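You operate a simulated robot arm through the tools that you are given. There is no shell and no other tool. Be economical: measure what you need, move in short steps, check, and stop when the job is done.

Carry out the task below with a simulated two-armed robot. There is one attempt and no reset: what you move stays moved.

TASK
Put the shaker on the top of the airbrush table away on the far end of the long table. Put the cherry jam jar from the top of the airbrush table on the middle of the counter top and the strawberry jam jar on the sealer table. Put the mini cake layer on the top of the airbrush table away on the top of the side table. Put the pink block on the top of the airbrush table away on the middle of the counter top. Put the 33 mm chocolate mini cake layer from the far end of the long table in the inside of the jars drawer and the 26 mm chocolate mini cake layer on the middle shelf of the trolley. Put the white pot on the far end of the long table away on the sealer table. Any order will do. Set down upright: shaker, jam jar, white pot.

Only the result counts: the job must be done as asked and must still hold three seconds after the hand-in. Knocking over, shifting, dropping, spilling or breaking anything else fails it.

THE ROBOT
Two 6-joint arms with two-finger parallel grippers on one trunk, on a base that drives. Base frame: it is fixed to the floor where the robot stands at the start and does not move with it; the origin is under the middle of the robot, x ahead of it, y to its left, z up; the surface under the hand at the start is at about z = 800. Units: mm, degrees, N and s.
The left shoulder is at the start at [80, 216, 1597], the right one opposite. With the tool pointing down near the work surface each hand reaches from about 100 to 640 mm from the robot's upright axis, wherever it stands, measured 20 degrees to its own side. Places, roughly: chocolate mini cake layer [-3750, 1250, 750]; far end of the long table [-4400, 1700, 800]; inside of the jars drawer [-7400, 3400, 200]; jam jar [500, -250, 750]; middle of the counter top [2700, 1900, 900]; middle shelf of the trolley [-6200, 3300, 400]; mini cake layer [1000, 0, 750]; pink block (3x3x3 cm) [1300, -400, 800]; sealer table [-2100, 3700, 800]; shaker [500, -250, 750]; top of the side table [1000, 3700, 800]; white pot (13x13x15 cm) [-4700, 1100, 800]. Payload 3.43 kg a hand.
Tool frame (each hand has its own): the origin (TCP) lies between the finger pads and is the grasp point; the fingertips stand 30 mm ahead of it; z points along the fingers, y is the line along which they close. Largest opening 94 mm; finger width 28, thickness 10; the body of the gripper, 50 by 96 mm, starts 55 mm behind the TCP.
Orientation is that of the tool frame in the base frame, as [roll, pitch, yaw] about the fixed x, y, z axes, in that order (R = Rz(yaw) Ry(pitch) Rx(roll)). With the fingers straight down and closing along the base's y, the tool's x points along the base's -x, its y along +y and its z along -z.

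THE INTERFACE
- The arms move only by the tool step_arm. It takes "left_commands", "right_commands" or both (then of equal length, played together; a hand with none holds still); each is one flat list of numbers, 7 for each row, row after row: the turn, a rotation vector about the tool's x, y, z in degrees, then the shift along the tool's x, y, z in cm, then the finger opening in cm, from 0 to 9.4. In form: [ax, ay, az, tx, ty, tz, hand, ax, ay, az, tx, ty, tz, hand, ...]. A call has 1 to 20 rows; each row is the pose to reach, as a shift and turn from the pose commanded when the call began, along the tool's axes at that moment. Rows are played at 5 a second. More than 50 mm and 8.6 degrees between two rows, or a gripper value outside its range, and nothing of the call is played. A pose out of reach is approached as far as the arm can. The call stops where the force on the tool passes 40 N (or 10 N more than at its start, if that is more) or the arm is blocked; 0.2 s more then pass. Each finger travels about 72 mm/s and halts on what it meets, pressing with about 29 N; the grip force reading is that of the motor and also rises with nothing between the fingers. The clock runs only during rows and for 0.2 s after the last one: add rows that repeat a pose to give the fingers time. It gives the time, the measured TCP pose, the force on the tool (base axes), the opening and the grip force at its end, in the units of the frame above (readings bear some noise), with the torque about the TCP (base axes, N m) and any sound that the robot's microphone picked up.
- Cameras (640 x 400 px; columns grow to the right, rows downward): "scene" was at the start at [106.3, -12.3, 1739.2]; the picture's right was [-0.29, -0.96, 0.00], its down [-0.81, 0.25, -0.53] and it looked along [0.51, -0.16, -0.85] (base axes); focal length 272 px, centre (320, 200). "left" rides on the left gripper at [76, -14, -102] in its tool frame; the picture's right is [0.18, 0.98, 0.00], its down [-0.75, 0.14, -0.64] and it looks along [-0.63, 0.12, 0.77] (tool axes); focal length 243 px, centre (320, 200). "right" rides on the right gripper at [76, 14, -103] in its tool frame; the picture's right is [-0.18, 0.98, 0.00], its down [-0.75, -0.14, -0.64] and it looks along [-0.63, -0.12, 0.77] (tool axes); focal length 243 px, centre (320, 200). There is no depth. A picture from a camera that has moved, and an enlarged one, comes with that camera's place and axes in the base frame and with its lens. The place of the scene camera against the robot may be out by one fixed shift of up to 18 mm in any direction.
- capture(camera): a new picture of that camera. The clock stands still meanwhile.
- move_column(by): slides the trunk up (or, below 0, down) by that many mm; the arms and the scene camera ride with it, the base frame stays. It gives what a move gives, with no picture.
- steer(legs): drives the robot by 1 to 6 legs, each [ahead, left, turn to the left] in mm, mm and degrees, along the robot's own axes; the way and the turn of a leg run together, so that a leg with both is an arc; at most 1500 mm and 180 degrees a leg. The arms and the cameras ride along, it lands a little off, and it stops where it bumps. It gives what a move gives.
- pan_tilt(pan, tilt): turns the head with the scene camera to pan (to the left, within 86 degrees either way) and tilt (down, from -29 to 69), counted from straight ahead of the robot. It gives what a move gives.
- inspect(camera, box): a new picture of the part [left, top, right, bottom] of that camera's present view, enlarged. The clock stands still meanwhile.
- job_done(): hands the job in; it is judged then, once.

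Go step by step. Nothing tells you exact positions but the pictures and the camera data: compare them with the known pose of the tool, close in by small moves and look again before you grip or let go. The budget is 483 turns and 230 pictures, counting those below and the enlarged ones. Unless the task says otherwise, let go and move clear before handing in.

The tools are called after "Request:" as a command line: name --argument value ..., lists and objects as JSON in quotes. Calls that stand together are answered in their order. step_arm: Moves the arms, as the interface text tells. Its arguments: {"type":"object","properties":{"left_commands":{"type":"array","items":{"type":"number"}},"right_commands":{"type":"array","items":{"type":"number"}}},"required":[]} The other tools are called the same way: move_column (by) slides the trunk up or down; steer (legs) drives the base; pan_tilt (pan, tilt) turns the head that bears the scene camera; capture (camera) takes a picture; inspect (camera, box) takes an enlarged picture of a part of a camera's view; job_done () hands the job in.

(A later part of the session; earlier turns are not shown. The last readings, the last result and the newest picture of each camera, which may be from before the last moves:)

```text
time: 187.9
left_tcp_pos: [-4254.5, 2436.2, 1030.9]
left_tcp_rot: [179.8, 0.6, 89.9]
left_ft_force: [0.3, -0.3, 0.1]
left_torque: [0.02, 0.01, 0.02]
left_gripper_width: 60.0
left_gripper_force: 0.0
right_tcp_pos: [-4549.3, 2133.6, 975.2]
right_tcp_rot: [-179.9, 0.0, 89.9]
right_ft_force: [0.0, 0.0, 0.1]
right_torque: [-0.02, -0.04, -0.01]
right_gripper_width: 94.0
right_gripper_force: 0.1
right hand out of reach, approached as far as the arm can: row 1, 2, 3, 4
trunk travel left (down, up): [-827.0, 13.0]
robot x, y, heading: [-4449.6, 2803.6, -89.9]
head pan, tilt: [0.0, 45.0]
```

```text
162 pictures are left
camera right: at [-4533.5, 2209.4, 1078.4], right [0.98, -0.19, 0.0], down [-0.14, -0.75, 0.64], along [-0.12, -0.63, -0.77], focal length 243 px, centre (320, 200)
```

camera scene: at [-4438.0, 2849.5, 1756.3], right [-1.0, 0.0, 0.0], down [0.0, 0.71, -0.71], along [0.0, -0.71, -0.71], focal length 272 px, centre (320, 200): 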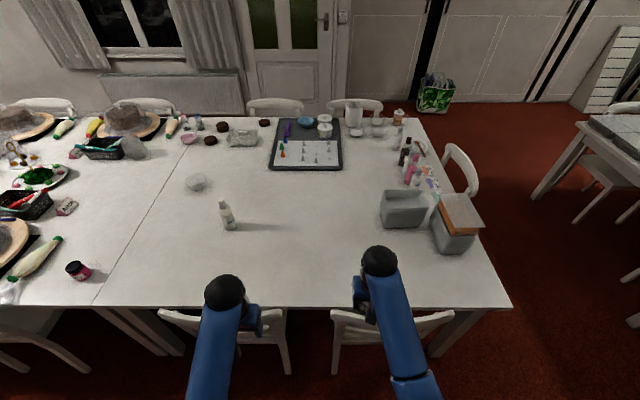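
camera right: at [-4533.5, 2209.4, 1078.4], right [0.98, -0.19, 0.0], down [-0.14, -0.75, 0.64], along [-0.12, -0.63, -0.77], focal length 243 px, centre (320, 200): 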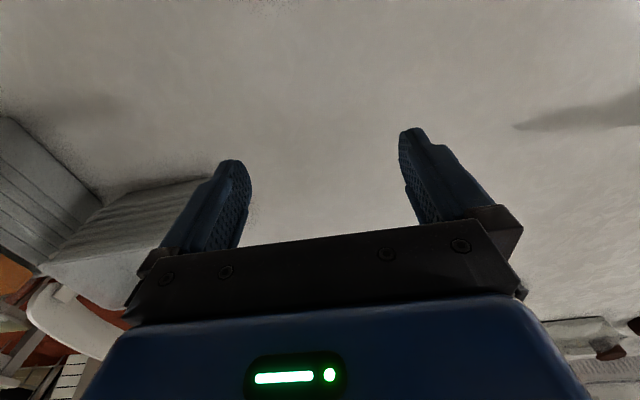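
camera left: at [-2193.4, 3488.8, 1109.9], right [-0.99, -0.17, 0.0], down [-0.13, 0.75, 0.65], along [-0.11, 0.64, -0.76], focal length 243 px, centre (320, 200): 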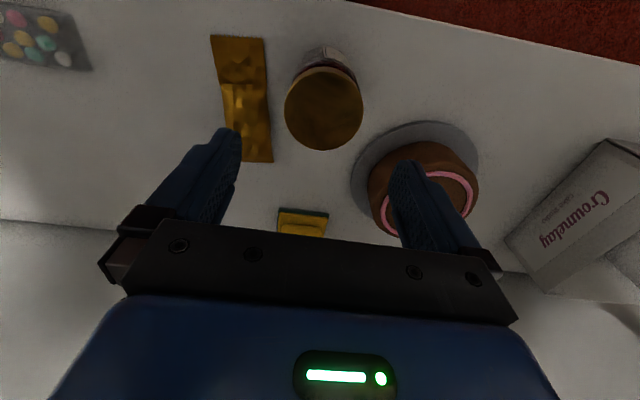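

Request:
step_arm --right_commands '[0, 0, 0, 3, 2, -2, 9.4, 0, 0, 0, 6, 2, -4, 9.4, 0, 0, 0, 10, 2, -6, 9.4, 0, 0, 0, 14, 2, -6, 9.4, 0, 0, 0, 18, 2, -6, 9.4, 0, 0, 0, 22, 2, -6, 9.4]'

Request:
capture --camera "right"

Request:
capture --camera "scene"

```text
time: 189.3
left_tcp_pos: [-4255.9, 2436.9, 1031.1]
left_tcp_rot: [179.8, 0.6, 89.9]
left_ft_force: [0.4, -0.3, -0.4]
left_torque: [-0.01, -0.01, -0.01]
left_gripper_width: 59.8
left_gripper_force: 0.0
right_tcp_pos: [-4488.9, 2165.2, 947.6]
right_tcp_rot: [-179.9, 0.2, 89.8]
right_ft_force: [0.2, 0.0, -0.3]
right_torque: [0.02, 0.01, -0.02]
right_gripper_width: 94.2
right_gripper_force: 0.0
right hand out of reach, approached as far as the arm can: row 1, 2, 3, 4, 5, 6
trunk travel left (down, up): [-827.0, 13.0]
robot x, y, heading: [-4447.6, 2806.4, -90.0]
head pan, tilt: [0.0, 45.0]
```

```text
161 pictures are left
camera right: at [-4473.2, 2241.0, 1049.4], right [0.98, -0.19, 0.0], down [-0.14, -0.75, 0.64], along [-0.12, -0.63, -0.77], focal length 243 px, centre (320, 200)
```

right: 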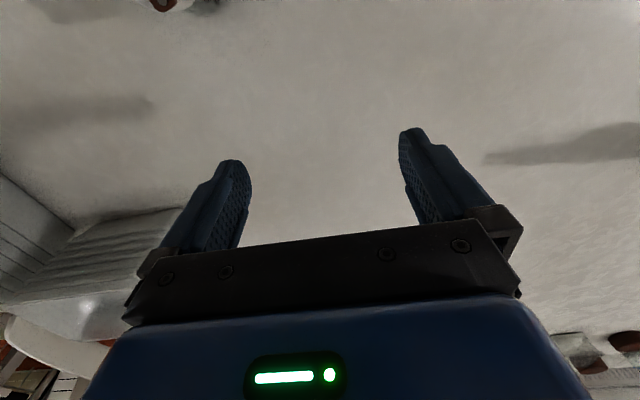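

```text
160 pictures are left
camera scene: at [-4438.8, 2703.5, 1756.3], right [-1.0, 0.0, 0.0], down [0.0, 0.71, -0.71], along [0.0, -0.71, -0.71], focal length 272 px, centre (320, 200)
```

scene: 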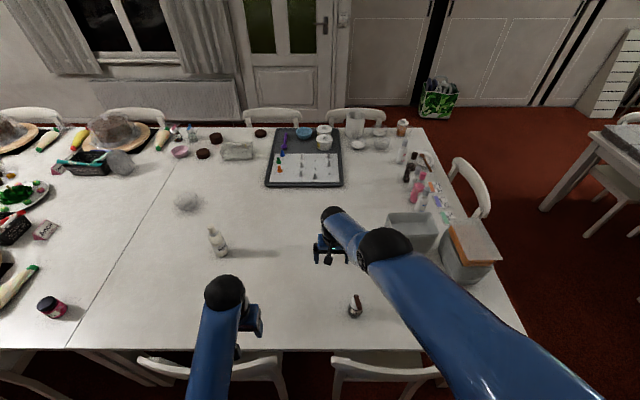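

The shaker stands upright. The right arm is stretched straight; I'll fold it back with a gradual pull.

Request:
step_arm --right_commands '[0, 0, 0, 2, -0.6, -2, 9.4, 0, 0, 0, 4, -1.2, -4, 9.4, 0, 0, 0, 6, -1.8, -6, 9.4, 0, 0, 0, 8, -2.4, -8, 9.4, 0, 0, 0, 10, -3, -9, 9.4, 0, 0, 0, 12, -3.6, -9.2, 9.4, 0, 0, 0, 14, -4.2, -9.2, 9.4, 0, 0, 0, 16, -4.8, -9.2, 9.4, 0, 0, 0, 18, -5.4, -9.2, 9.4, 0, 0, 0, 20, -6, -9.2, 9.4, 0, 0, 0, 22, -6.6, -9.2, 9.4, 0, 0, 0, 24, -7, -9.2, 9.4, 0, 0, 0, 25.5, -7.1, -9.2, 9.4, 0, 0, 0, 25.5, -7.1, -9.2, 9.4, 0, 0, 0, 25.5, -7.1, -9.2, 9.4]'

Request:
capture --camera "scene"

```text
time: 192.6
left_tcp_pos: [-4255.6, 2436.9, 1031.0]
left_tcp_rot: [179.8, 0.7, 89.9]
left_ft_force: [0.0, -0.6, -1.1]
left_torque: [0.0, -0.02, 0.01]
left_gripper_width: 60.3
left_gripper_force: 0.1
right_tcp_pos: [-4497.9, 2171.8, 930.9]
right_tcp_rot: [-179.9, 0.1, 89.7]
right_ft_force: [-0.2, 0.1, -0.7]
right_torque: [0.01, 0.0, -0.02]
right_gripper_width: 94.0
right_gripper_force: 0.2
right hand out of reach, approached as far as the arm can: row 1, 2, 3, 4, 5, 6, 7, 8, 9, 10, 11, 12, 13, 14, 15
trunk travel left (down, up): [-827.0, 13.0]
robot x, y, heading: [-4447.0, 2803.8, -90.2]
head pan, tilt: [0.0, 45.0]
```

```text
159 pictures are left
camera scene: at [-4438.7, 2703.4, 1756.3], right [-1.0, 0.0, 0.0], down [0.0, 0.71, -0.71], along [0.0, -0.71, -0.71], focal length 272 px, centre (320, 200)
```

scene: 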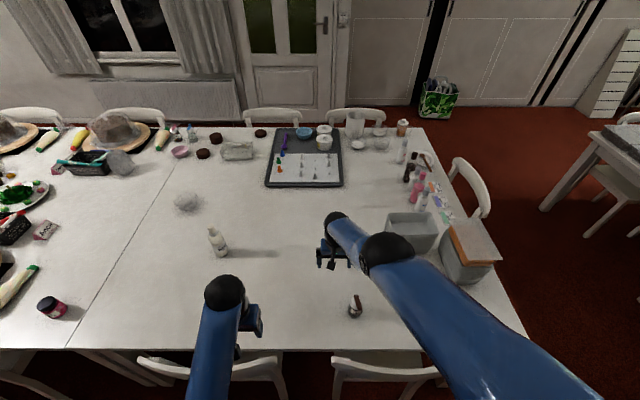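

The arm resists folding that way. Trying a sideways move to the right to free it.

Request:
step_arm --right_commands '[0, 0, 0, 0, 3, 0, 9.4, 0, 0, 0, 0, 6, 0, 9.4, 0, 0, 0, 0, 9, 0, 9.4, 0, 0, 0, 2, 12, -2, 9.4, 0, 0, 0, 4, 14, -4, 9.4, 0, 0, 0, 7, 14, -6, 9.4, 0, 0, 0, 10, 14, -8, 9.4]'

```text
time: 194.2
left_tcp_pos: [-4256.3, 2437.2, 1032.2]
left_tcp_rot: [179.7, 0.7, 89.9]
left_ft_force: [0.6, 0.6, -1.2]
left_torque: [0.01, -0.05, 0.0]
left_gripper_width: 59.9
left_gripper_force: 0.0
right_tcp_pos: [-4346.9, 2281.5, 1012.3]
right_tcp_rot: [-179.9, 0.2, 89.8]
right_ft_force: [-0.5, 0.8, -0.1]
right_torque: [0.03, -0.01, 0.0]
right_gripper_width: 94.0
right_gripper_force: 0.0
right hand out of reach, approached as far as the arm can: row 1, 2, 3, 4
trunk travel left (down, up): [-827.0, 13.0]
robot x, y, heading: [-4450.8, 2804.6, -89.9]
head pan, tilt: [0.0, 45.0]
```

It's free again. Returning the right hand to its side.

Request:
step_arm --right_commands '[0, 0, 0, 1, -3, -0.5, 9.4, 0, 0, 0, 2, -6, -1, 9.4, 0, 0, 0, 4, -9, -1.5, 9.4, 0, 0, 0, 6, -12, -2, 9.4, 0, 0, 0, 8, -14, -2, 9.4, 0, 0, 0, 10, -16, -2, 9.4, 0, 0, 0, 12, -18, -2, 9.4, 0, 0, 0, 14, -20, -2, 9.4, 0, 0, 0, 15, -22, -2, 9.4, 0, 0, 0, 15, -23, -2, 9.4]'

Request:
capture --camera "scene"

```text
time: 196.3
left_tcp_pos: [-4255.2, 2437.0, 1029.7]
left_tcp_rot: [179.8, 0.6, 89.9]
left_ft_force: [0.2, 0.5, -0.1]
left_torque: [-0.04, -0.03, -0.01]
left_gripper_width: 59.8
left_gripper_force: 0.0
right_tcp_pos: [-4576.2, 2428.0, 1029.3]
right_tcp_rot: [-179.9, 0.2, 89.8]
right_ft_force: [0.2, 0.1, 0.1]
right_torque: [0.01, 0.02, 0.0]
right_gripper_width: 93.9
right_gripper_force: 0.0
trunk travel left (down, up): [-827.0, 13.0]
robot x, y, heading: [-4449.1, 2810.6, -90.1]
head pan, tilt: [0.0, 45.0]
```

```text
158 pictures are left
camera scene: at [-4438.6, 2703.0, 1756.2], right [-1.0, 0.0, 0.0], down [0.0, 0.71, -0.71], along [0.0, -0.71, -0.71], focal length 272 px, centre (320, 200)
```

scene: 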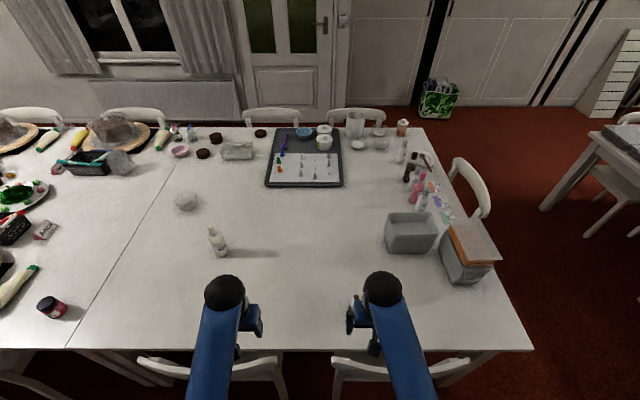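

Recovered. Now enlarging the south side for the cakes and the pot.

Request:
inspect --camera "scene" --box '[140, 100, 300, 200]'

Request:
inspect --camera "scene" --box '[260, 100, 460, 220]'

```text
4.00 times, centred on (220, 150) of scene
camera zoom: at [-4438.6, 2703.0, 1756.2], right [-1.0, 0.0, 0.0], down [0.0, 0.71, -0.71], along [0.0, -0.71, -0.71], focal length 1089 px, centre (720, 400)
```

zoom: 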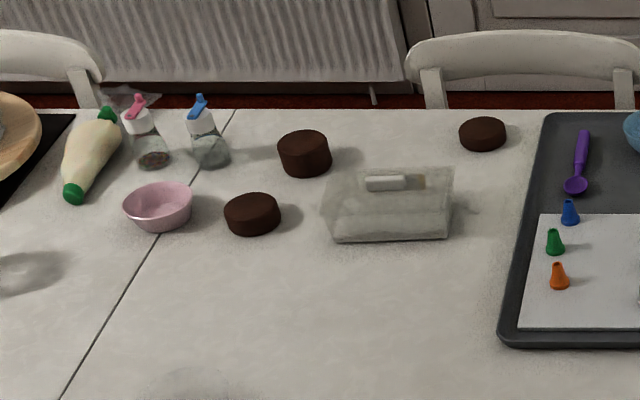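

```text
3.20 times, centred on (360, 160) of scene
camera zoom: at [-4438.6, 2703.0, 1756.2], right [-1.0, 0.0, 0.0], down [0.0, 0.71, -0.71], along [0.0, -0.71, -0.71], focal length 871 px, centre (192, 328)
```

zoom: 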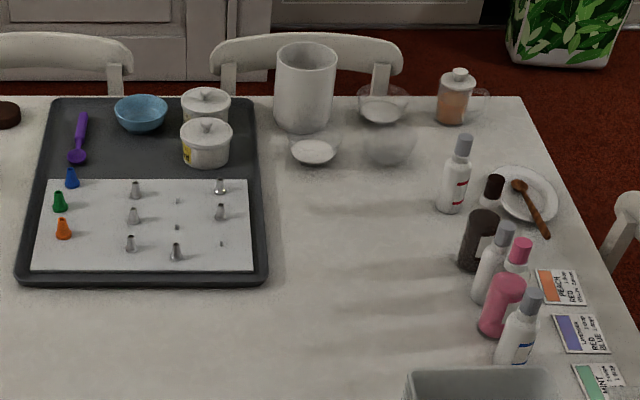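

Three chocolate layers: tallest at about (-3760, 1180) = 33 mm, middle at (-3721, 1340) = 26 mm, thin one at (-4037, 1102); the white pot is at (-4677, 1107). All need the south side, so I'll go round the west end.

Request:
steer --legs '[[-150, 0, 0], [0, -340, 0], [0, -340, 0], [0, -340, 0], [0, -340, 0]]'

Request:
capture --camera "scene"

```text
time: 205.1
left_tcp_pos: [-5615.5, 2588.0, 1029.6]
left_tcp_rot: [179.9, 0.6, 90.4]
left_ft_force: [0.4, 0.6, 0.2]
left_torque: [0.0, 0.02, -0.02]
left_gripper_width: 60.1
left_gripper_force: 0.1
right_tcp_pos: [-5936.7, 2576.4, 1028.7]
right_tcp_rot: [-179.8, 0.3, 90.4]
right_ft_force: [-0.9, 0.7, -0.1]
right_torque: [0.01, 0.02, -0.02]
right_gripper_width: 94.0
right_gripper_force: 0.1
trunk travel left (down, up): [-827.0, 13.0]
robot x, y, heading: [-5813.2, 2955.0, -89.3]
head pan, tilt: [0.0, 45.0]
```

```text
155 pictures are left
camera scene: at [-5800.4, 2853.3, 1756.3], right [-1.0, -0.01, 0.0], down [-0.01, 0.71, -0.71], along [0.01, -0.71, -0.71], focal length 272 px, centre (320, 200)
```

scene: 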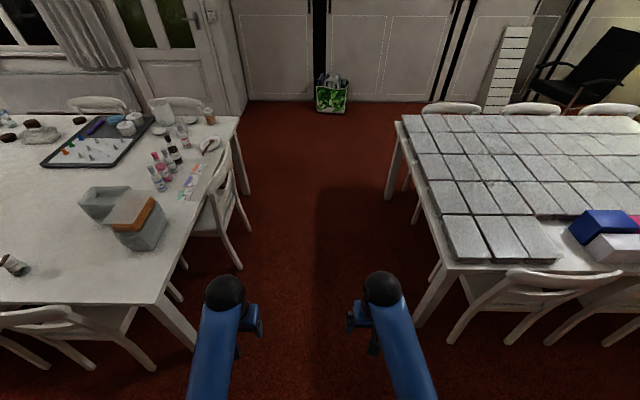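

The gap is clear and I'm centred. Checking the shaker once more, then driving south.

Request:
inspect --camera "scene" --box '[0, 230, 80, 290]'

Request:
steer --legs '[[350, 0, 0], [350, 0, 0], [350, 0, 0], [350, 0, 0], [350, 0, 0], [350, 0, 0]]'

```text
6.67 times, centred on (40, 260) of scene
camera zoom: at [-5800.4, 2853.3, 1756.3], right [-1.0, -0.01, 0.0], down [-0.01, 0.71, -0.71], along [0.01, -0.71, -0.71], focal length 1815 px, centre (2187, -200)
```

zoom: 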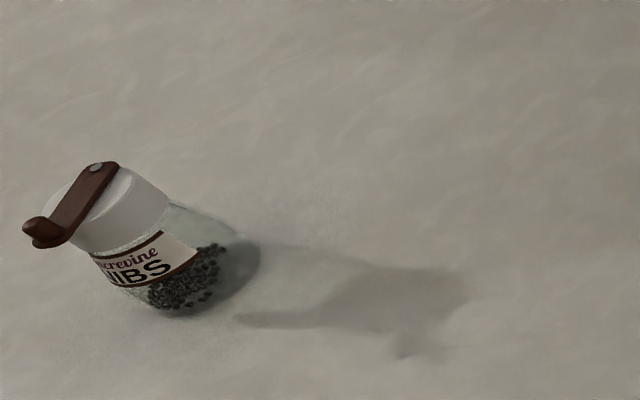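

```text
time: 216.7
left_tcp_pos: [-5599.8, 493.0, 1031.6]
left_tcp_rot: [179.8, 0.7, 90.5]
left_ft_force: [0.1, -0.5, -0.2]
left_torque: [-0.03, 0.02, 0.0]
left_gripper_width: 60.1
left_gripper_force: 0.0
right_tcp_pos: [-5920.4, 481.1, 1029.4]
right_tcp_rot: [180.0, 0.4, 90.3]
right_ft_force: [0.7, -0.2, -0.1]
right_torque: [-0.01, 0.01, 0.0]
right_gripper_width: 93.9
right_gripper_force: 0.1
trunk travel left (down, up): [-827.0, 13.0]
robot x, y, heading: [-5795.9, 857.3, -89.6]
head pan, tilt: [0.0, 45.0]
```

Shaker is standing fine. Continuing south and turning to face north.

Request:
steer --legs '[[320, 0, 0], [0, 0, 15], [0, 0, 15], [0, 0, 15], [0, 0, 15], [0, 0, 15]]'

Request:
steer --legs '[[0, 0, 15], [0, 0, 15], [0, 0, 15], [0, 0, 15], [0, 0, 15], [0, 0, 15]]'

Request:
pan_tilt --pan -60 --tilt 35

Request:
capture --camera "scene"

```text
time: 223.3
left_tcp_pos: [-5388.0, 628.0, 1031.0]
left_tcp_rot: [179.8, 0.5, 165.4]
left_ft_force: [0.3, 0.4, -0.6]
left_torque: [0.01, 0.01, 0.0]
left_gripper_width: 60.0
left_gripper_force: 0.1
right_tcp_pos: [-5459.6, 314.9, 1028.3]
right_tcp_rot: [179.9, 0.2, 165.3]
right_ft_force: [0.2, -0.2, 1.0]
right_torque: [0.03, -0.03, 0.03]
right_gripper_width: 93.9
right_gripper_force: 0.0
trunk travel left (down, up): [-827.0, 13.0]
robot x, y, heading: [-5794.0, 530.8, -14.4]
head pan, tilt: [0.0, 45.0]
```

```text
time: 229.0
left_tcp_pos: [-5888.2, 939.3, 1029.6]
left_tcp_rot: [179.9, 0.6, -104.8]
left_ft_force: [0.3, 0.3, 0.9]
left_torque: [0.0, 0.0, 0.01]
left_gripper_width: 59.8
left_gripper_force: 0.1
right_tcp_pos: [-5574.5, 869.6, 1028.1]
right_tcp_rot: [180.0, 0.3, -104.8]
right_ft_force: [0.4, 0.2, 0.9]
right_torque: [0.0, -0.03, -0.02]
right_gripper_width: 93.9
right_gripper_force: 0.1
trunk travel left (down, up): [-827.0, 13.0]
robot x, y, heading: [-5794.2, 534.0, 75.3]
head pan, tilt: [0.0, 45.0]
```

```text
time: 230.3
left_tcp_pos: [-5888.7, 940.7, 1031.2]
left_tcp_rot: [179.7, 0.7, -104.7]
left_ft_force: [0.2, 0.6, 0.3]
left_torque: [-0.01, 0.01, 0.02]
left_gripper_width: 60.0
left_gripper_force: 0.0
right_tcp_pos: [-5573.8, 867.8, 1029.0]
right_tcp_rot: [-179.9, 0.2, -104.8]
right_ft_force: [-0.2, 0.4, -0.5]
right_torque: [-0.02, -0.03, 0.0]
right_gripper_width: 94.1
right_gripper_force: 0.0
trunk travel left (down, up): [-827.0, 13.0]
robot x, y, heading: [-5792.6, 533.4, 75.3]
head pan, tilt: [-60.0, 35.0]
```

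```text
153 pictures are left
camera scene: at [-5691.3, 594.2, 1771.1], right [0.27, -0.96, 0.0], down [-0.55, -0.15, -0.82], along [0.79, 0.22, -0.57], focal length 272 px, centre (320, 200)
```

scene: 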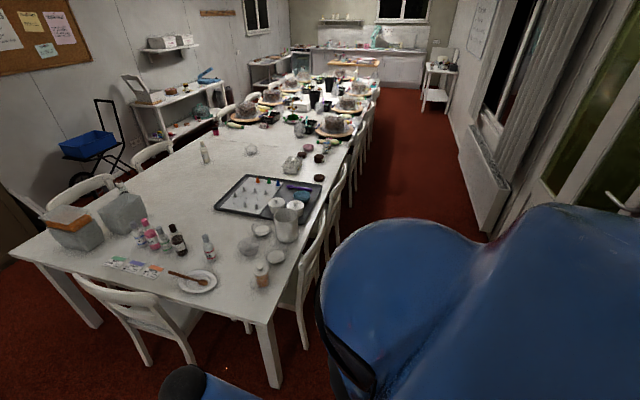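

Turning the last 15° and strafing east along the south side toward the cakes.

Request:
steer --legs '[[0, 0, 14.5], [0, -350, 0], [0, -350, 0], [0, -350, 0], [0, -350, 0], [0, -350, 0]]'

Request:
steer --legs '[[0, -340, 0]]'

Request:
pan_tilt --pan 0 --tilt 50

Request:
capture --camera "scene"

```text
time: 241.0
left_tcp_pos: [-4235.1, 897.7, 1030.6]
left_tcp_rot: [180.0, 0.6, -89.4]
left_ft_force: [-1.2, -0.8, -0.2]
left_torque: [0.02, -0.02, -0.02]
left_gripper_width: 59.8
left_gripper_force: 0.1
right_tcp_pos: [-3914.1, 910.5, 1029.4]
right_tcp_rot: [-179.8, 0.2, -89.5]
right_ft_force: [0.2, 0.6, -0.6]
right_torque: [-0.02, -0.01, 0.03]
right_gripper_width: 93.7
right_gripper_force: 0.1
trunk travel left (down, up): [-827.0, 13.0]
robot x, y, heading: [-4035.6, 531.1, 91.1]
head pan, tilt: [-60.0, 35.0]
```

```text
time: 243.2
left_tcp_pos: [-3888.8, 903.0, 1031.1]
left_tcp_rot: [179.9, 0.4, -89.5]
left_ft_force: [-0.1, -0.6, -0.2]
left_torque: [-0.01, -0.03, -0.01]
left_gripper_width: 60.1
left_gripper_force: 0.0
right_tcp_pos: [-3569.0, 914.6, 1029.6]
right_tcp_rot: [-179.8, 0.3, -89.5]
right_ft_force: [-0.3, 0.3, -0.7]
right_torque: [0.02, 0.02, -0.01]
right_gripper_width: 94.1
right_gripper_force: 0.0
trunk travel left (down, up): [-827.0, 13.0]
robot x, y, heading: [-3690.1, 537.5, 90.8]
head pan, tilt: [-60.0, 35.0]
```

```text
time: 244.5
left_tcp_pos: [-3887.5, 902.2, 1030.7]
left_tcp_rot: [179.8, 0.4, -89.4]
left_ft_force: [0.1, 0.4, 0.6]
left_torque: [-0.01, 0.0, -0.01]
left_gripper_width: 59.7
left_gripper_force: 0.0
right_tcp_pos: [-3566.9, 915.1, 1028.5]
right_tcp_rot: [-179.8, 0.3, -89.5]
right_ft_force: [-0.1, 0.6, -0.4]
right_torque: [-0.06, 0.03, -0.04]
right_gripper_width: 93.9
right_gripper_force: 0.1
trunk travel left (down, up): [-827.0, 13.0]
robot x, y, heading: [-3687.5, 530.2, 90.5]
head pan, tilt: [0.0, 50.0]
```

```text
152 pictures are left
camera scene: at [-3681.2, 650.3, 1749.4], right [1.0, 0.01, 0.0], down [0.01, -0.77, -0.64], along [-0.01, 0.64, -0.77], focal length 272 px, centre (320, 200)
```

scene: 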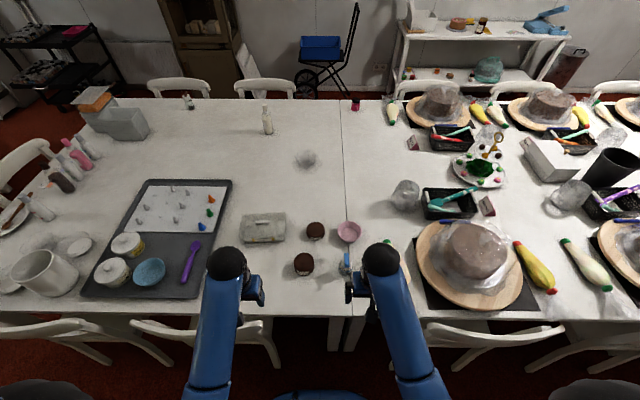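

Cakes A and B lie just ahead between the hands. I'll raise and advance the hands and lower the trunk to gain reach.

Request:
step_arm --left_commands '[0, 0, 0, -3, 0, -3, 9.4, 0, 0, 0, -6, 0, -6, 9.4, 0, 0, 0, -10, 0, -9, 9.4, 0, 0, 0, -13, 0, -11, 9.4]' --right_commands '[0, 0, 0, -3, 0, -3, 9.4, 0, 0, 0, -6, 0, -6, 9.4, 0, 0, 0, -10, 0, -9, 9.4, 0, 0, 0, -13, 0, -11, 9.4]'

Request:
move_column --by -200

Request:
capture --camera "left"

Request:
capture --camera "right"

```text
time: 245.5
left_tcp_pos: [-3887.7, 1067.7, 1060.2]
left_tcp_rot: [179.8, 0.7, -89.4]
left_ft_force: [0.1, 1.1, -0.4]
left_torque: [-0.01, -0.03, -0.03]
left_gripper_width: 94.0
left_gripper_force: 0.0
left hand out of reach, approached as far as the arm can: row 1, 2, 3, 4
right_tcp_pos: [-3577.2, 1080.0, 1068.1]
right_tcp_rot: [180.0, 0.2, -89.4]
right_ft_force: [-0.1, 1.2, -0.5]
right_torque: [0.01, 0.02, -0.01]
right_gripper_width: 94.1
right_gripper_force: 0.0
right hand out of reach, approached as far as the arm can: row 1, 2, 3, 4
trunk travel left (down, up): [-827.0, 13.0]
robot x, y, heading: [-3687.6, 533.7, 90.8]
head pan, tilt: [0.0, 50.0]
```

```text
time: 247.7
left_tcp_pos: [-3888.5, 1063.1, 863.8]
left_tcp_rot: [179.8, 0.8, -89.5]
left_ft_force: [0.5, -0.3, 0.1]
left_torque: [-0.01, 0.02, 0.02]
left_gripper_width: 94.0
left_gripper_force: 0.1
right_tcp_pos: [-3576.7, 1076.3, 869.9]
right_tcp_rot: [-180.0, 0.5, -89.5]
right_ft_force: [0.2, -0.4, -0.3]
right_torque: [0.02, 0.02, 0.0]
right_gripper_width: 93.9
right_gripper_force: 0.1
trunk travel left (down, up): [-627.0, 213.0]
robot x, y, heading: [-3691.3, 534.6, 91.0]
head pan, tilt: [0.0, 50.0]
```

```text
151 pictures are left
camera left: at [-3872.0, 986.6, 963.2], right [-0.98, -0.2, 0.0], down [-0.15, 0.74, 0.65], along [-0.13, 0.64, -0.76], focal length 243 px, centre (320, 200)
```

left: 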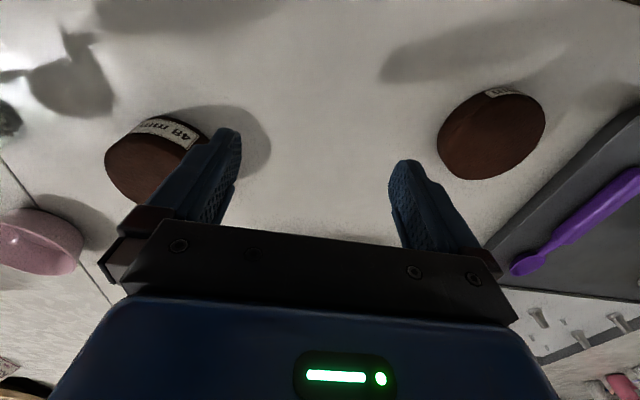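

```text
150 pictures are left
camera right: at [-3589.5, 999.5, 971.5], right [-0.98, 0.17, 0.0], down [0.13, 0.75, 0.65], along [0.11, 0.64, -0.76], focal length 243 px, centre (320, 200)
```

right: 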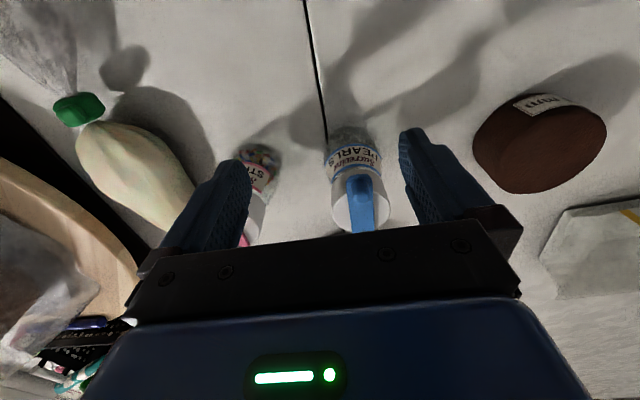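

The layers carry labels. Enlarging them to read the sizes.

Request:
inspect --camera "left" --box '[90, 90, 250, 210]'

Request:
inspect --camera "left" --box '[430, 70, 560, 190]'

Request:
inspect --camera "right" --box '[460, 70, 620, 200]'

```text
3.33 times, centred on (170, 150) of left
camera zoom: at [-3872.0, 986.6, 963.2], right [-0.98, -0.2, 0.0], down [-0.15, 0.74, 0.65], along [-0.13, 0.64, -0.76], focal length 809 px, centre (820, 367)
```

zoom: 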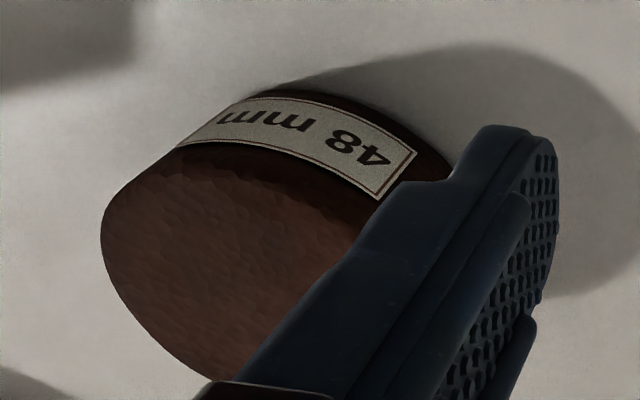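

```text
3.33 times, centred on (495, 130) of left
camera zoom: at [-3872.0, 986.6, 963.2], right [-0.98, -0.2, 0.0], down [-0.15, 0.74, 0.65], along [-0.13, 0.64, -0.76], focal length 809 px, centre (-263, 433)
```

zoom: 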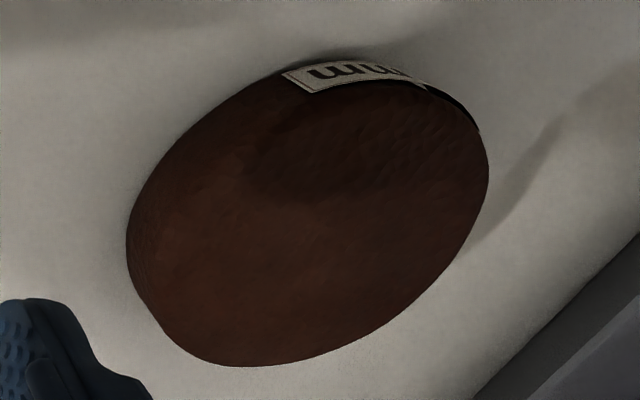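

```text
3.08 times, centred on (540, 135) of right
camera zoom: at [-3589.5, 999.5, 971.5], right [-0.98, 0.17, 0.0], down [0.13, 0.75, 0.65], along [0.11, 0.64, -0.76], focal length 746 px, centre (-357, 400)
```

zoom: 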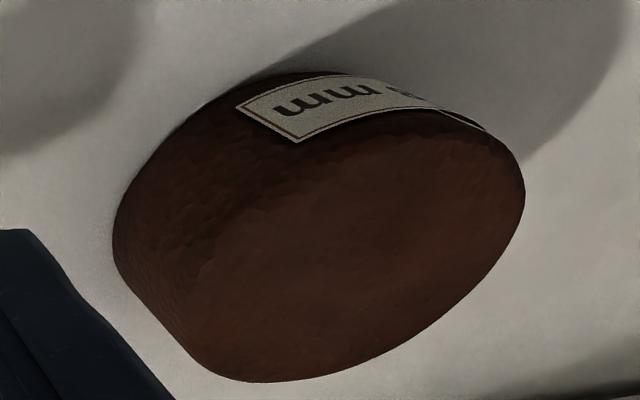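

Layer A is 48 mm, so it's a decoy; B and C should be 33 and 26. I'll move the hands to read those labels.

Request:
step_arm --left_commands '[0, 0, 0, 0, 3, -2, 9.4, 0, 0, 0, 1, 6, -2, 9.4, 0, 0, 0, 1, 9, -2, 9.4, 0, 0, 0, 1, 12, -2, 9.4]' --right_commands '[0, 0, 0, 0, 0, -4, 9.4, 0, 0, 0, 0, 0, -8, 9.4, 0, 0, 0, -2, 3, -8, 9.4, 0, 0, 0, -4, 6, -8, 9.4]'

Request:
inspect --camera "left" --box '[220, 20, 460, 200]'

Request:
capture --camera "right"

```text
time: 248.7
left_tcp_pos: [-4009.7, 1057.5, 864.4]
left_tcp_rot: [179.9, 0.9, -89.3]
left_ft_force: [0.4, -0.7, 0.1]
left_torque: [-0.01, -0.04, 0.01]
left_gripper_width: 94.2
left_gripper_force: 0.0
left hand out of reach, approached as far as the arm can: row 1, 2, 3, 4
right_tcp_pos: [-3648.3, 1138.4, 923.1]
right_tcp_rot: [-179.8, 0.4, -89.5]
right_ft_force: [-0.7, -0.1, 0.5]
right_torque: [-0.02, 0.0, 0.0]
right_gripper_width: 94.1
right_gripper_force: 0.1
right hand out of reach, approached as far as the arm can: row 1, 2, 3, 4
trunk travel left (down, up): [-627.0, 213.0]
robot x, y, heading: [-3690.4, 532.3, 90.9]
head pan, tilt: [0.0, 50.0]
```

```text
2.22 times, centred on (340, 110) of left
camera zoom: at [-3993.4, 981.4, 965.0], right [-0.98, -0.19, 0.0], down [-0.15, 0.74, 0.65], along [-0.13, 0.64, -0.76], focal length 539 px, centre (276, 400)
```

zoom: 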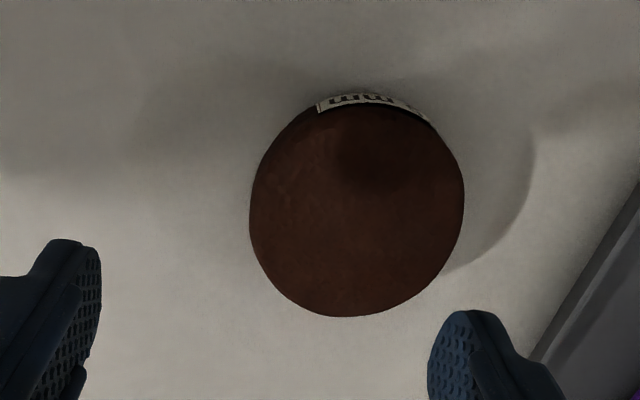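

```text
145 pictures are left
camera right: at [-3661.1, 1061.5, 1024.5], right [-0.98, 0.18, 0.0], down [0.13, 0.75, 0.65], along [0.11, 0.64, -0.76], focal length 243 px, centre (320, 200)
```

right: 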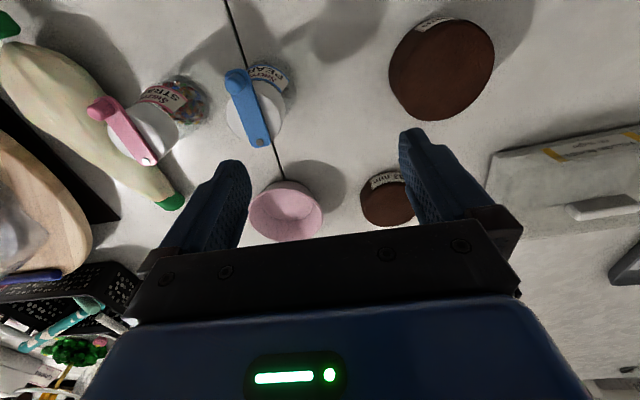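

Request:
inspect --camera "right" --box '[340, 150, 440, 240]'

Request:
inspect --camera "right" --box '[370, 0, 510, 130]'

```text
4.44 times, centred on (390, 195) of right
camera zoom: at [-3661.1, 1061.5, 1024.5], right [-0.98, 0.18, 0.0], down [0.13, 0.75, 0.65], along [0.11, 0.64, -0.76], focal length 1078 px, centre (9, 222)
```

zoom: 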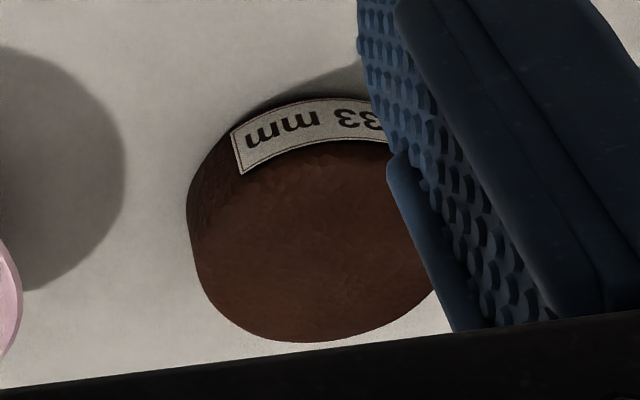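

```text
3.08 times, centred on (440, 65) of right
camera zoom: at [-3661.1, 1061.5, 1024.5], right [-0.98, 0.18, 0.0], down [0.13, 0.75, 0.65], along [0.11, 0.64, -0.76], focal length 746 px, centre (-49, 615)
```

zoom: 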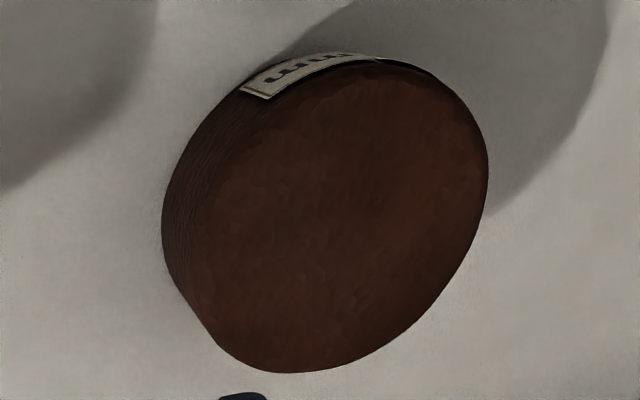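

B is confirmed 33 mm at about (-3717, 1293); C (26 mm) is at about (-4030, 1047). I'll shift the robot to x≈-3850, y≈600 so right takes B and left takes C.

Request:
steer --legs '[[0, 160, 0], [60, 0, 0]]'

Request:
capture --camera "left"

Request:
capture --camera "right"

```text
time: 250.7
left_tcp_pos: [-4170.9, 1106.9, 869.4]
left_tcp_rot: [179.6, 1.1, -89.2]
left_ft_force: [0.0, -0.7, 0.2]
left_torque: [0.06, 0.02, -0.02]
left_gripper_width: 94.0
left_gripper_force: 0.0
right_tcp_pos: [-3810.9, 1188.6, 926.4]
right_tcp_rot: [179.9, 0.8, -89.4]
right_ft_force: [-0.4, -1.3, 0.5]
right_torque: [0.05, -0.01, -0.01]
right_gripper_width: 93.9
right_gripper_force: 0.1
trunk travel left (down, up): [-627.0, 213.0]
robot x, y, heading: [-3850.5, 591.5, 90.8]
head pan, tilt: [0.0, 50.0]
```

```text
142 pictures are left
camera left: at [-4155.1, 1030.5, 969.0], right [-0.98, -0.2, 0.0], down [-0.15, 0.74, 0.66], along [-0.13, 0.65, -0.75], focal length 243 px, centre (320, 200)
```

left: 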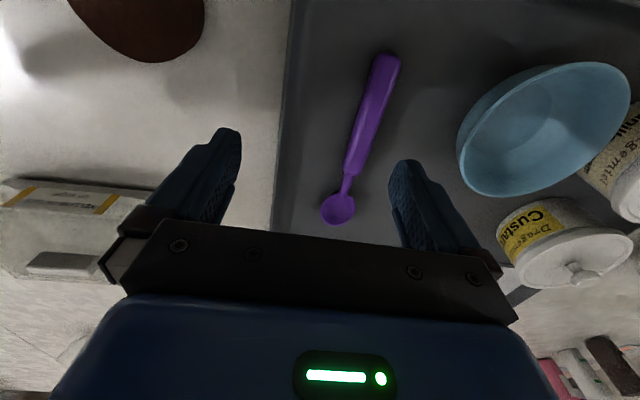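

```text
141 pictures are left
camera right: at [-3822.8, 1110.8, 1027.8], right [-0.99, 0.17, 0.0], down [0.13, 0.75, 0.65], along [0.11, 0.64, -0.76], focal length 243 px, centre (320, 200)
```

right: 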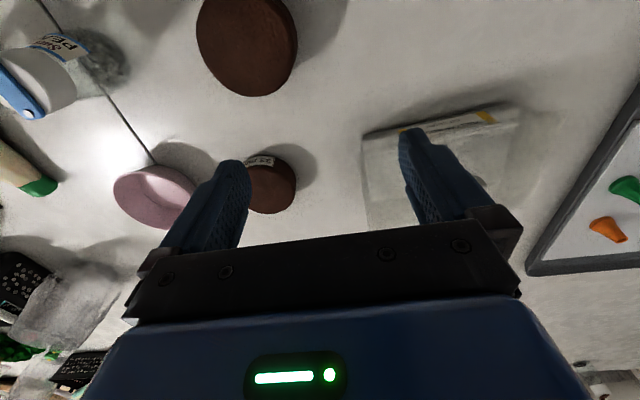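

Moving the left hand over C at about (-4036, 1050).

Request:
step_arm --left_commands '[0, 0, 0, 1.5, -3.5, 0, 9.4, 0, 0, 0, 3, -7, 0, 9.4, 0, 0, 0, 4.5, -10.5, 1, 9.4, 0, 0, 0, 5.7, -13.5, 2, 9.4, 0, 0, 0, 5.7, -13.5, 2, 9.4]'

Request:
capture --camera "left"

```text
time: 251.9
left_tcp_pos: [-4039.0, 1057.3, 842.0]
left_tcp_rot: [179.7, 0.9, -89.1]
left_ft_force: [-0.3, 0.1, -0.2]
left_torque: [0.01, 0.0, 0.01]
left_gripper_width: 93.8
left_gripper_force: 0.0
left hand out of reach, approached as far as the arm can: row 1, 2, 3
right_tcp_pos: [-3811.6, 1193.5, 924.5]
right_tcp_rot: [-180.0, 0.5, -89.3]
right_ft_force: [0.1, -0.8, -0.6]
right_torque: [0.02, 0.02, 0.0]
right_gripper_width: 94.1
right_gripper_force: 0.0
trunk travel left (down, up): [-627.0, 213.0]
robot x, y, heading: [-3850.6, 590.0, 90.9]
head pan, tilt: [0.0, 50.0]
```

```text
140 pictures are left
camera left: at [-4022.4, 981.0, 943.5], right [-0.98, -0.2, 0.0], down [-0.15, 0.74, 0.65], along [-0.13, 0.64, -0.76], focal length 243 px, centre (320, 200)
```

left: 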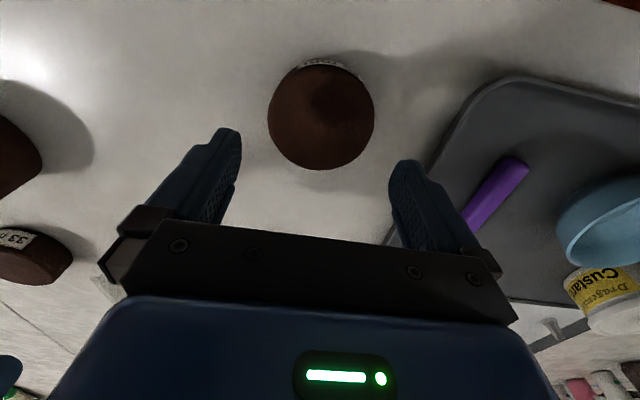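

C is well centred. Descending with a small correction, then checking.

Request:
step_arm --left_commands '[0, 0, 0, 0.8, -0.2, 2, 9.4, 0, 0, 0, 0.8, -0.2, 4, 9.4, 0, 0, 0, 0.8, -0.2, 5.5, 9.4, 0, 0, 0, 0.8, -0.2, 5.5, 9.4]'

Request:
capture --camera "left"

```text
time: 252.9
left_tcp_pos: [-4034.8, 1049.3, 789.3]
left_tcp_rot: [179.8, 0.9, -89.2]
left_ft_force: [0.2, 0.6, -0.5]
left_torque: [-0.01, -0.02, 0.0]
left_gripper_width: 94.0
left_gripper_force: 0.0
right_tcp_pos: [-3811.8, 1192.0, 923.2]
right_tcp_rot: [-180.0, 0.4, -89.3]
right_ft_force: [0.6, 1.1, -0.5]
right_torque: [0.01, 0.01, -0.03]
right_gripper_width: 94.0
right_gripper_force: 0.0
trunk travel left (down, up): [-627.0, 213.0]
robot x, y, heading: [-3852.7, 588.9, 90.9]
head pan, tilt: [0.0, 50.0]
```

```text
139 pictures are left
camera left: at [-4018.9, 973.1, 889.6], right [-0.98, -0.2, 0.0], down [-0.15, 0.74, 0.65], along [-0.13, 0.64, -0.76], focal length 243 px, centre (320, 200)
```

left: 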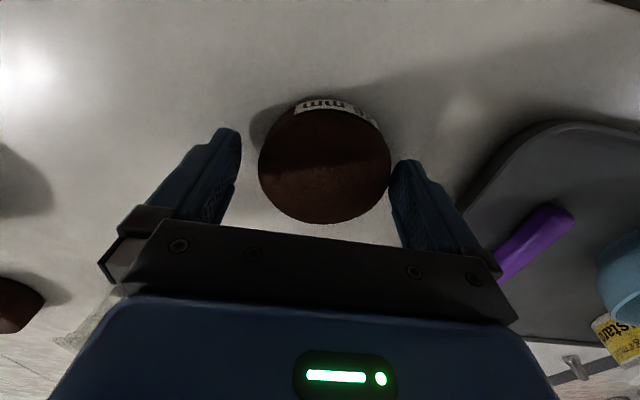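

Slight correction, last 8 mm down, then close.

Request:
step_arm --left_commands '[0, 0, 0, 0.3, 0.25, 0, 9.4, 0, 0, 0, 0.3, 0.25, 0.4, 9.4, 0, 0, 0, 0.3, 0.25, 0.7, 9.4, 0, 0, 0, 0.3, 0.25, 0.7, 7.5, 0, 0, 0, 0.3, 0.25, 0.7, 6, 0, 0, 0, 0.3, 0.25, 0.7, 5, 0, 0, 0, 0.3, 0.25, 0.7, 5, 0, 0, 0, 0.3, 0.25, 0.7, 5]'

Request:
capture --camera "left"

```text
time: 254.7
left_tcp_pos: [-4036.9, 1048.4, 783.5]
left_tcp_rot: [179.7, 0.8, -89.2]
left_ft_force: [0.3, 0.3, -0.5]
left_torque: [-0.04, -0.03, 0.0]
left_gripper_width: 78.8
left_gripper_force: 29.1
right_tcp_pos: [-3811.0, 1191.7, 922.4]
right_tcp_rot: [-180.0, 0.4, -89.3]
right_ft_force: [1.2, -0.4, 0.3]
right_torque: [-0.01, 0.01, 0.06]
right_gripper_width: 94.0
right_gripper_force: 0.0
trunk travel left (down, up): [-627.0, 213.0]
robot x, y, heading: [-3853.2, 591.9, 90.9]
head pan, tilt: [0.0, 50.0]
```

```text
138 pictures are left
camera left: at [-4021.3, 971.4, 882.9], right [-0.98, -0.2, 0.0], down [-0.15, 0.74, 0.65], along [-0.13, 0.64, -0.76], focal length 243 px, centre (320, 200)
```

left: 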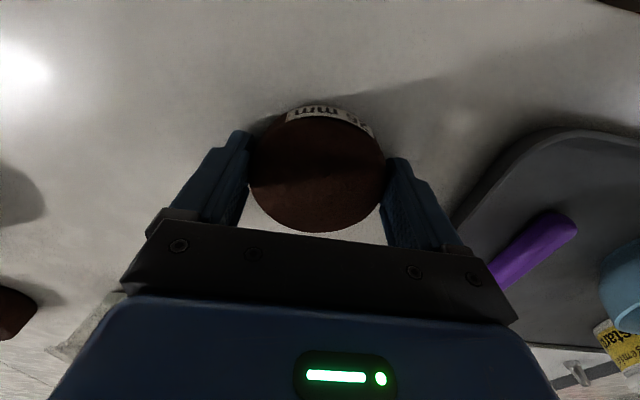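

Gripped. Lifting gently.

Request:
step_arm --left_commands '[0, 0, 0, 0, 0, -0.3, 5, 0, 0, 0, 0, 0, -0.9, 5, 0, 0, 0, 0, 0, -1.8, 5, 0, 0, 0, 0, 0, -2.8, 5, 0, 0, 0, 0, 0, -3.8, 5, 0, 0, 0, 0, 0, -4.8, 5, 0, 0, 0, 0, 0, -5.6, 5, 0, 0, 0, 0, 0, -6.2, 5]'

Request:
inspect --camera "left" --box '[220, 80, 420, 240]'

```text
time: 256.5
left_tcp_pos: [-4037.8, 1048.6, 840.7]
left_tcp_rot: [179.8, 0.9, -89.2]
left_ft_force: [0.3, 0.8, -0.2]
left_torque: [-0.05, 0.0, 0.01]
left_gripper_width: 78.6
left_gripper_force: 28.5
right_tcp_pos: [-3810.9, 1192.4, 922.7]
right_tcp_rot: [180.0, 0.4, -89.3]
right_ft_force: [0.6, -0.4, 0.5]
right_torque: [0.01, 0.02, 0.03]
right_gripper_width: 94.3
right_gripper_force: 0.0
trunk travel left (down, up): [-627.0, 213.0]
robot x, y, heading: [-3852.2, 591.1, 90.8]
head pan, tilt: [0.0, 50.0]
```

```text
2.50 times, centred on (320, 160) of left
camera zoom: at [-4021.7, 971.6, 941.4], right [-0.98, -0.2, 0.0], down [-0.15, 0.74, 0.66], along [-0.13, 0.64, -0.76], focal length 606 px, centre (320, 300)
```

zoom: 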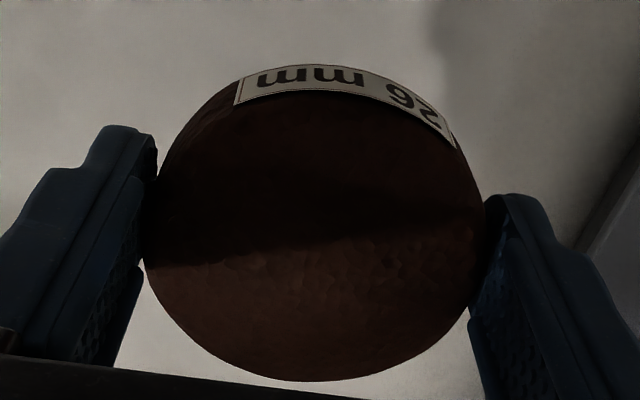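

26 mm confirmed in the left hand. Now tilting the right hand forward about 35° over B to gain reach.

Request:
step_arm --right_commands '[0, -5, 0, -1, -1.5, 0.5, 9.4, 0, -10, 0, -2, -3, 1, 9.4, 0, -15, 0, -3, -4.5, 2, 9.4, 0, -20, 0, -4, -6, 3, 9.4, 0, -25, 0, -5, -7.5, 4, 9.4, 0, -30, 0, -6, -8.5, 4.5, 9.4, 0, -35, 0, -7, -9.1, 5, 9.4, 0, -35, 0, -7, -9.1, 5, 9.4]'

Request:
capture --camera "right"

```text
time: 258.3
left_tcp_pos: [-4038.6, 1047.5, 839.4]
left_tcp_rot: [179.9, 1.0, -89.1]
left_ft_force: [0.9, 0.0, 0.4]
left_torque: [-0.03, 0.0, 0.03]
left_gripper_width: 78.4
left_gripper_force: 29.0
right_tcp_pos: [-3723.0, 1264.4, 873.3]
right_tcp_rot: [-180.0, 35.5, -89.3]
right_ft_force: [-0.6, 0.0, -0.2]
right_torque: [0.01, -0.01, 0.02]
right_gripper_width: 93.8
right_gripper_force: 0.1
trunk travel left (down, up): [-627.0, 213.0]
robot x, y, heading: [-3853.2, 589.2, 91.1]
head pan, tilt: [0.0, 50.0]
```

```text
136 pictures are left
camera right: at [-3733.7, 1143.0, 911.9], right [-0.98, 0.14, 0.11], down [0.14, 0.24, 0.96], along [0.11, 0.96, -0.26], focal length 243 px, centre (320, 200)
```

right: 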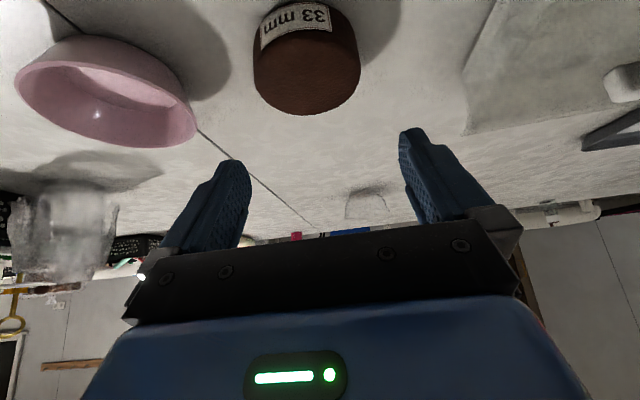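

B is at about (-3719.5, 1289). Descending vertically with the tilted tool to z≈790.

Request:
step_arm --right_commands '[0, 0, 0, 1, -0.1, 2, 9.4, 0, 0, 0, 2, -0.2, 3.9, 9.4, 0, 0, 0, 3, -0.3, 5.8, 9.4, 0, 0, 0, 3.8, -0.35, 7.3, 9.4, 0, 0, 0, 3.8, -0.35, 7.3, 9.4]'

Request:
capture --camera "right"

```text
time: 259.5
left_tcp_pos: [-4038.6, 1048.3, 840.5]
left_tcp_rot: [179.8, 1.0, -89.1]
left_ft_force: [-0.3, 0.3, -0.6]
left_torque: [0.02, -0.01, -0.01]
left_gripper_width: 78.2
left_gripper_force: 29.4
right_tcp_pos: [-3717.0, 1276.2, 791.0]
right_tcp_rot: [-180.0, 35.4, -89.3]
right_ft_force: [-0.2, -0.1, -0.4]
right_torque: [0.01, 0.02, -0.01]
right_gripper_width: 94.0
right_gripper_force: 0.0
trunk travel left (down, up): [-627.0, 213.0]
robot x, y, heading: [-3853.7, 591.1, 91.0]
head pan, tilt: [0.0, 50.0]
```

```text
135 pictures are left
camera right: at [-3728.5, 1154.5, 830.6], right [-0.98, 0.14, 0.11], down [0.14, 0.24, 0.96], along [0.11, 0.96, -0.26], focal length 243 px, centre (320, 200)
```

right: 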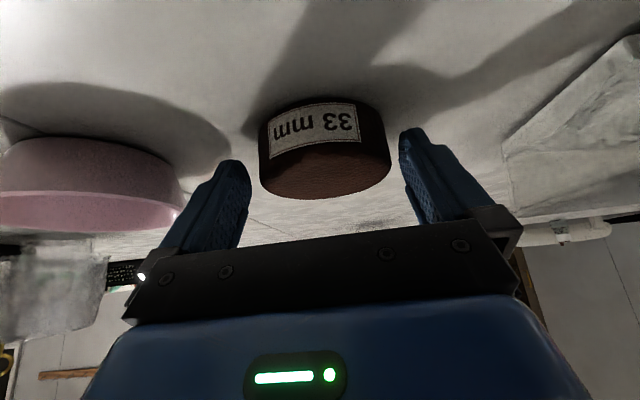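

Request:
step_arm --right_commands '[0, 0, 0, 0.15, 0.25, 0.2, 9.4, 0, 0, 0, 0.3, 0.25, 0.4, 9.4, 0, 0, 0, 0.3, 0.25, 0.4, 7.5, 0, 0, 0, 0.3, 0.25, 0.4, 6, 0, 0, 0, 0.3, 0.25, 0.4, 5, 0, 0, 0, 0.3, 0.25, 0.4, 5, 0, 0, 0, 0.3, 0.25, 0.4, 5]'

Request:
capture --camera "right"

```text
time: 261.1
left_tcp_pos: [-4038.2, 1048.6, 842.1]
left_tcp_rot: [179.8, 1.1, -89.3]
left_ft_force: [0.3, 0.0, -0.6]
left_torque: [0.01, 0.0, -0.01]
left_gripper_width: 78.5
left_gripper_force: 29.5
right_tcp_pos: [-3719.3, 1275.9, 785.9]
right_tcp_rot: [180.0, 35.4, -89.3]
right_ft_force: [0.1, 0.7, 0.5]
right_torque: [-0.01, 0.0, -0.02]
right_gripper_width: 78.5
right_gripper_force: 28.6
trunk travel left (down, up): [-627.0, 213.0]
robot x, y, heading: [-3851.8, 589.5, 91.0]
head pan, tilt: [0.0, 50.0]
```

```text
134 pictures are left
camera right: at [-3731.2, 1154.8, 825.9], right [-0.98, 0.14, 0.11], down [0.14, 0.24, 0.96], along [0.11, 0.96, -0.26], focal length 243 px, centre (320, 200)
```

right: 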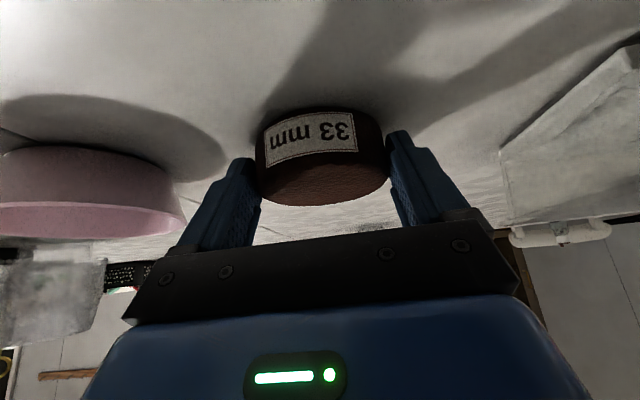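

Gripped. Lifting vertically.

Request:
step_arm --right_commands '[0, 0, 0, -0.2, 0, -0.3, 5, 0, 0, 0, -0.6, 0, -0.9, 5, 0, 0, 0, -1.2, 0, -1.7, 5, 0, 0, 0, -1.8, 0, -2.5, 5, 0, 0, 0, -2.5, 0, -3.5, 5, 0, 0, 0, -3.2, 0, -4.5, 5, 0, 0, 0, -3.9, 0, -5.4, 5, 0, 0, 0, -4.5, 0, -6.2, 5]'

Request:
capture --camera "right"

```text
time: 262.9
left_tcp_pos: [-4037.4, 1048.5, 841.1]
left_tcp_rot: [179.8, 1.0, -89.3]
left_ft_force: [0.4, -0.5, -1.3]
left_torque: [-0.02, -0.01, 0.04]
left_gripper_width: 78.6
left_gripper_force: 28.7
right_tcp_pos: [-3721.8, 1276.6, 862.6]
right_tcp_rot: [179.9, 35.5, -89.2]
right_ft_force: [0.4, 0.0, -0.8]
right_torque: [0.01, -0.03, -0.01]
right_gripper_width: 78.3
right_gripper_force: 29.3
trunk travel left (down, up): [-627.0, 213.0]
robot x, y, heading: [-3854.9, 590.8, 90.9]
head pan, tilt: [0.0, 50.0]
```

```text
133 pictures are left
camera right: at [-3733.1, 1154.6, 902.1], right [-0.98, 0.14, 0.11], down [0.14, 0.24, 0.96], along [0.11, 0.96, -0.26], focal length 243 px, centre (320, 200)
```

right: 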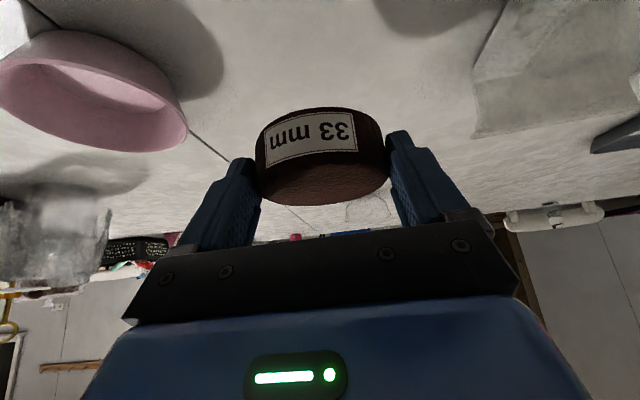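

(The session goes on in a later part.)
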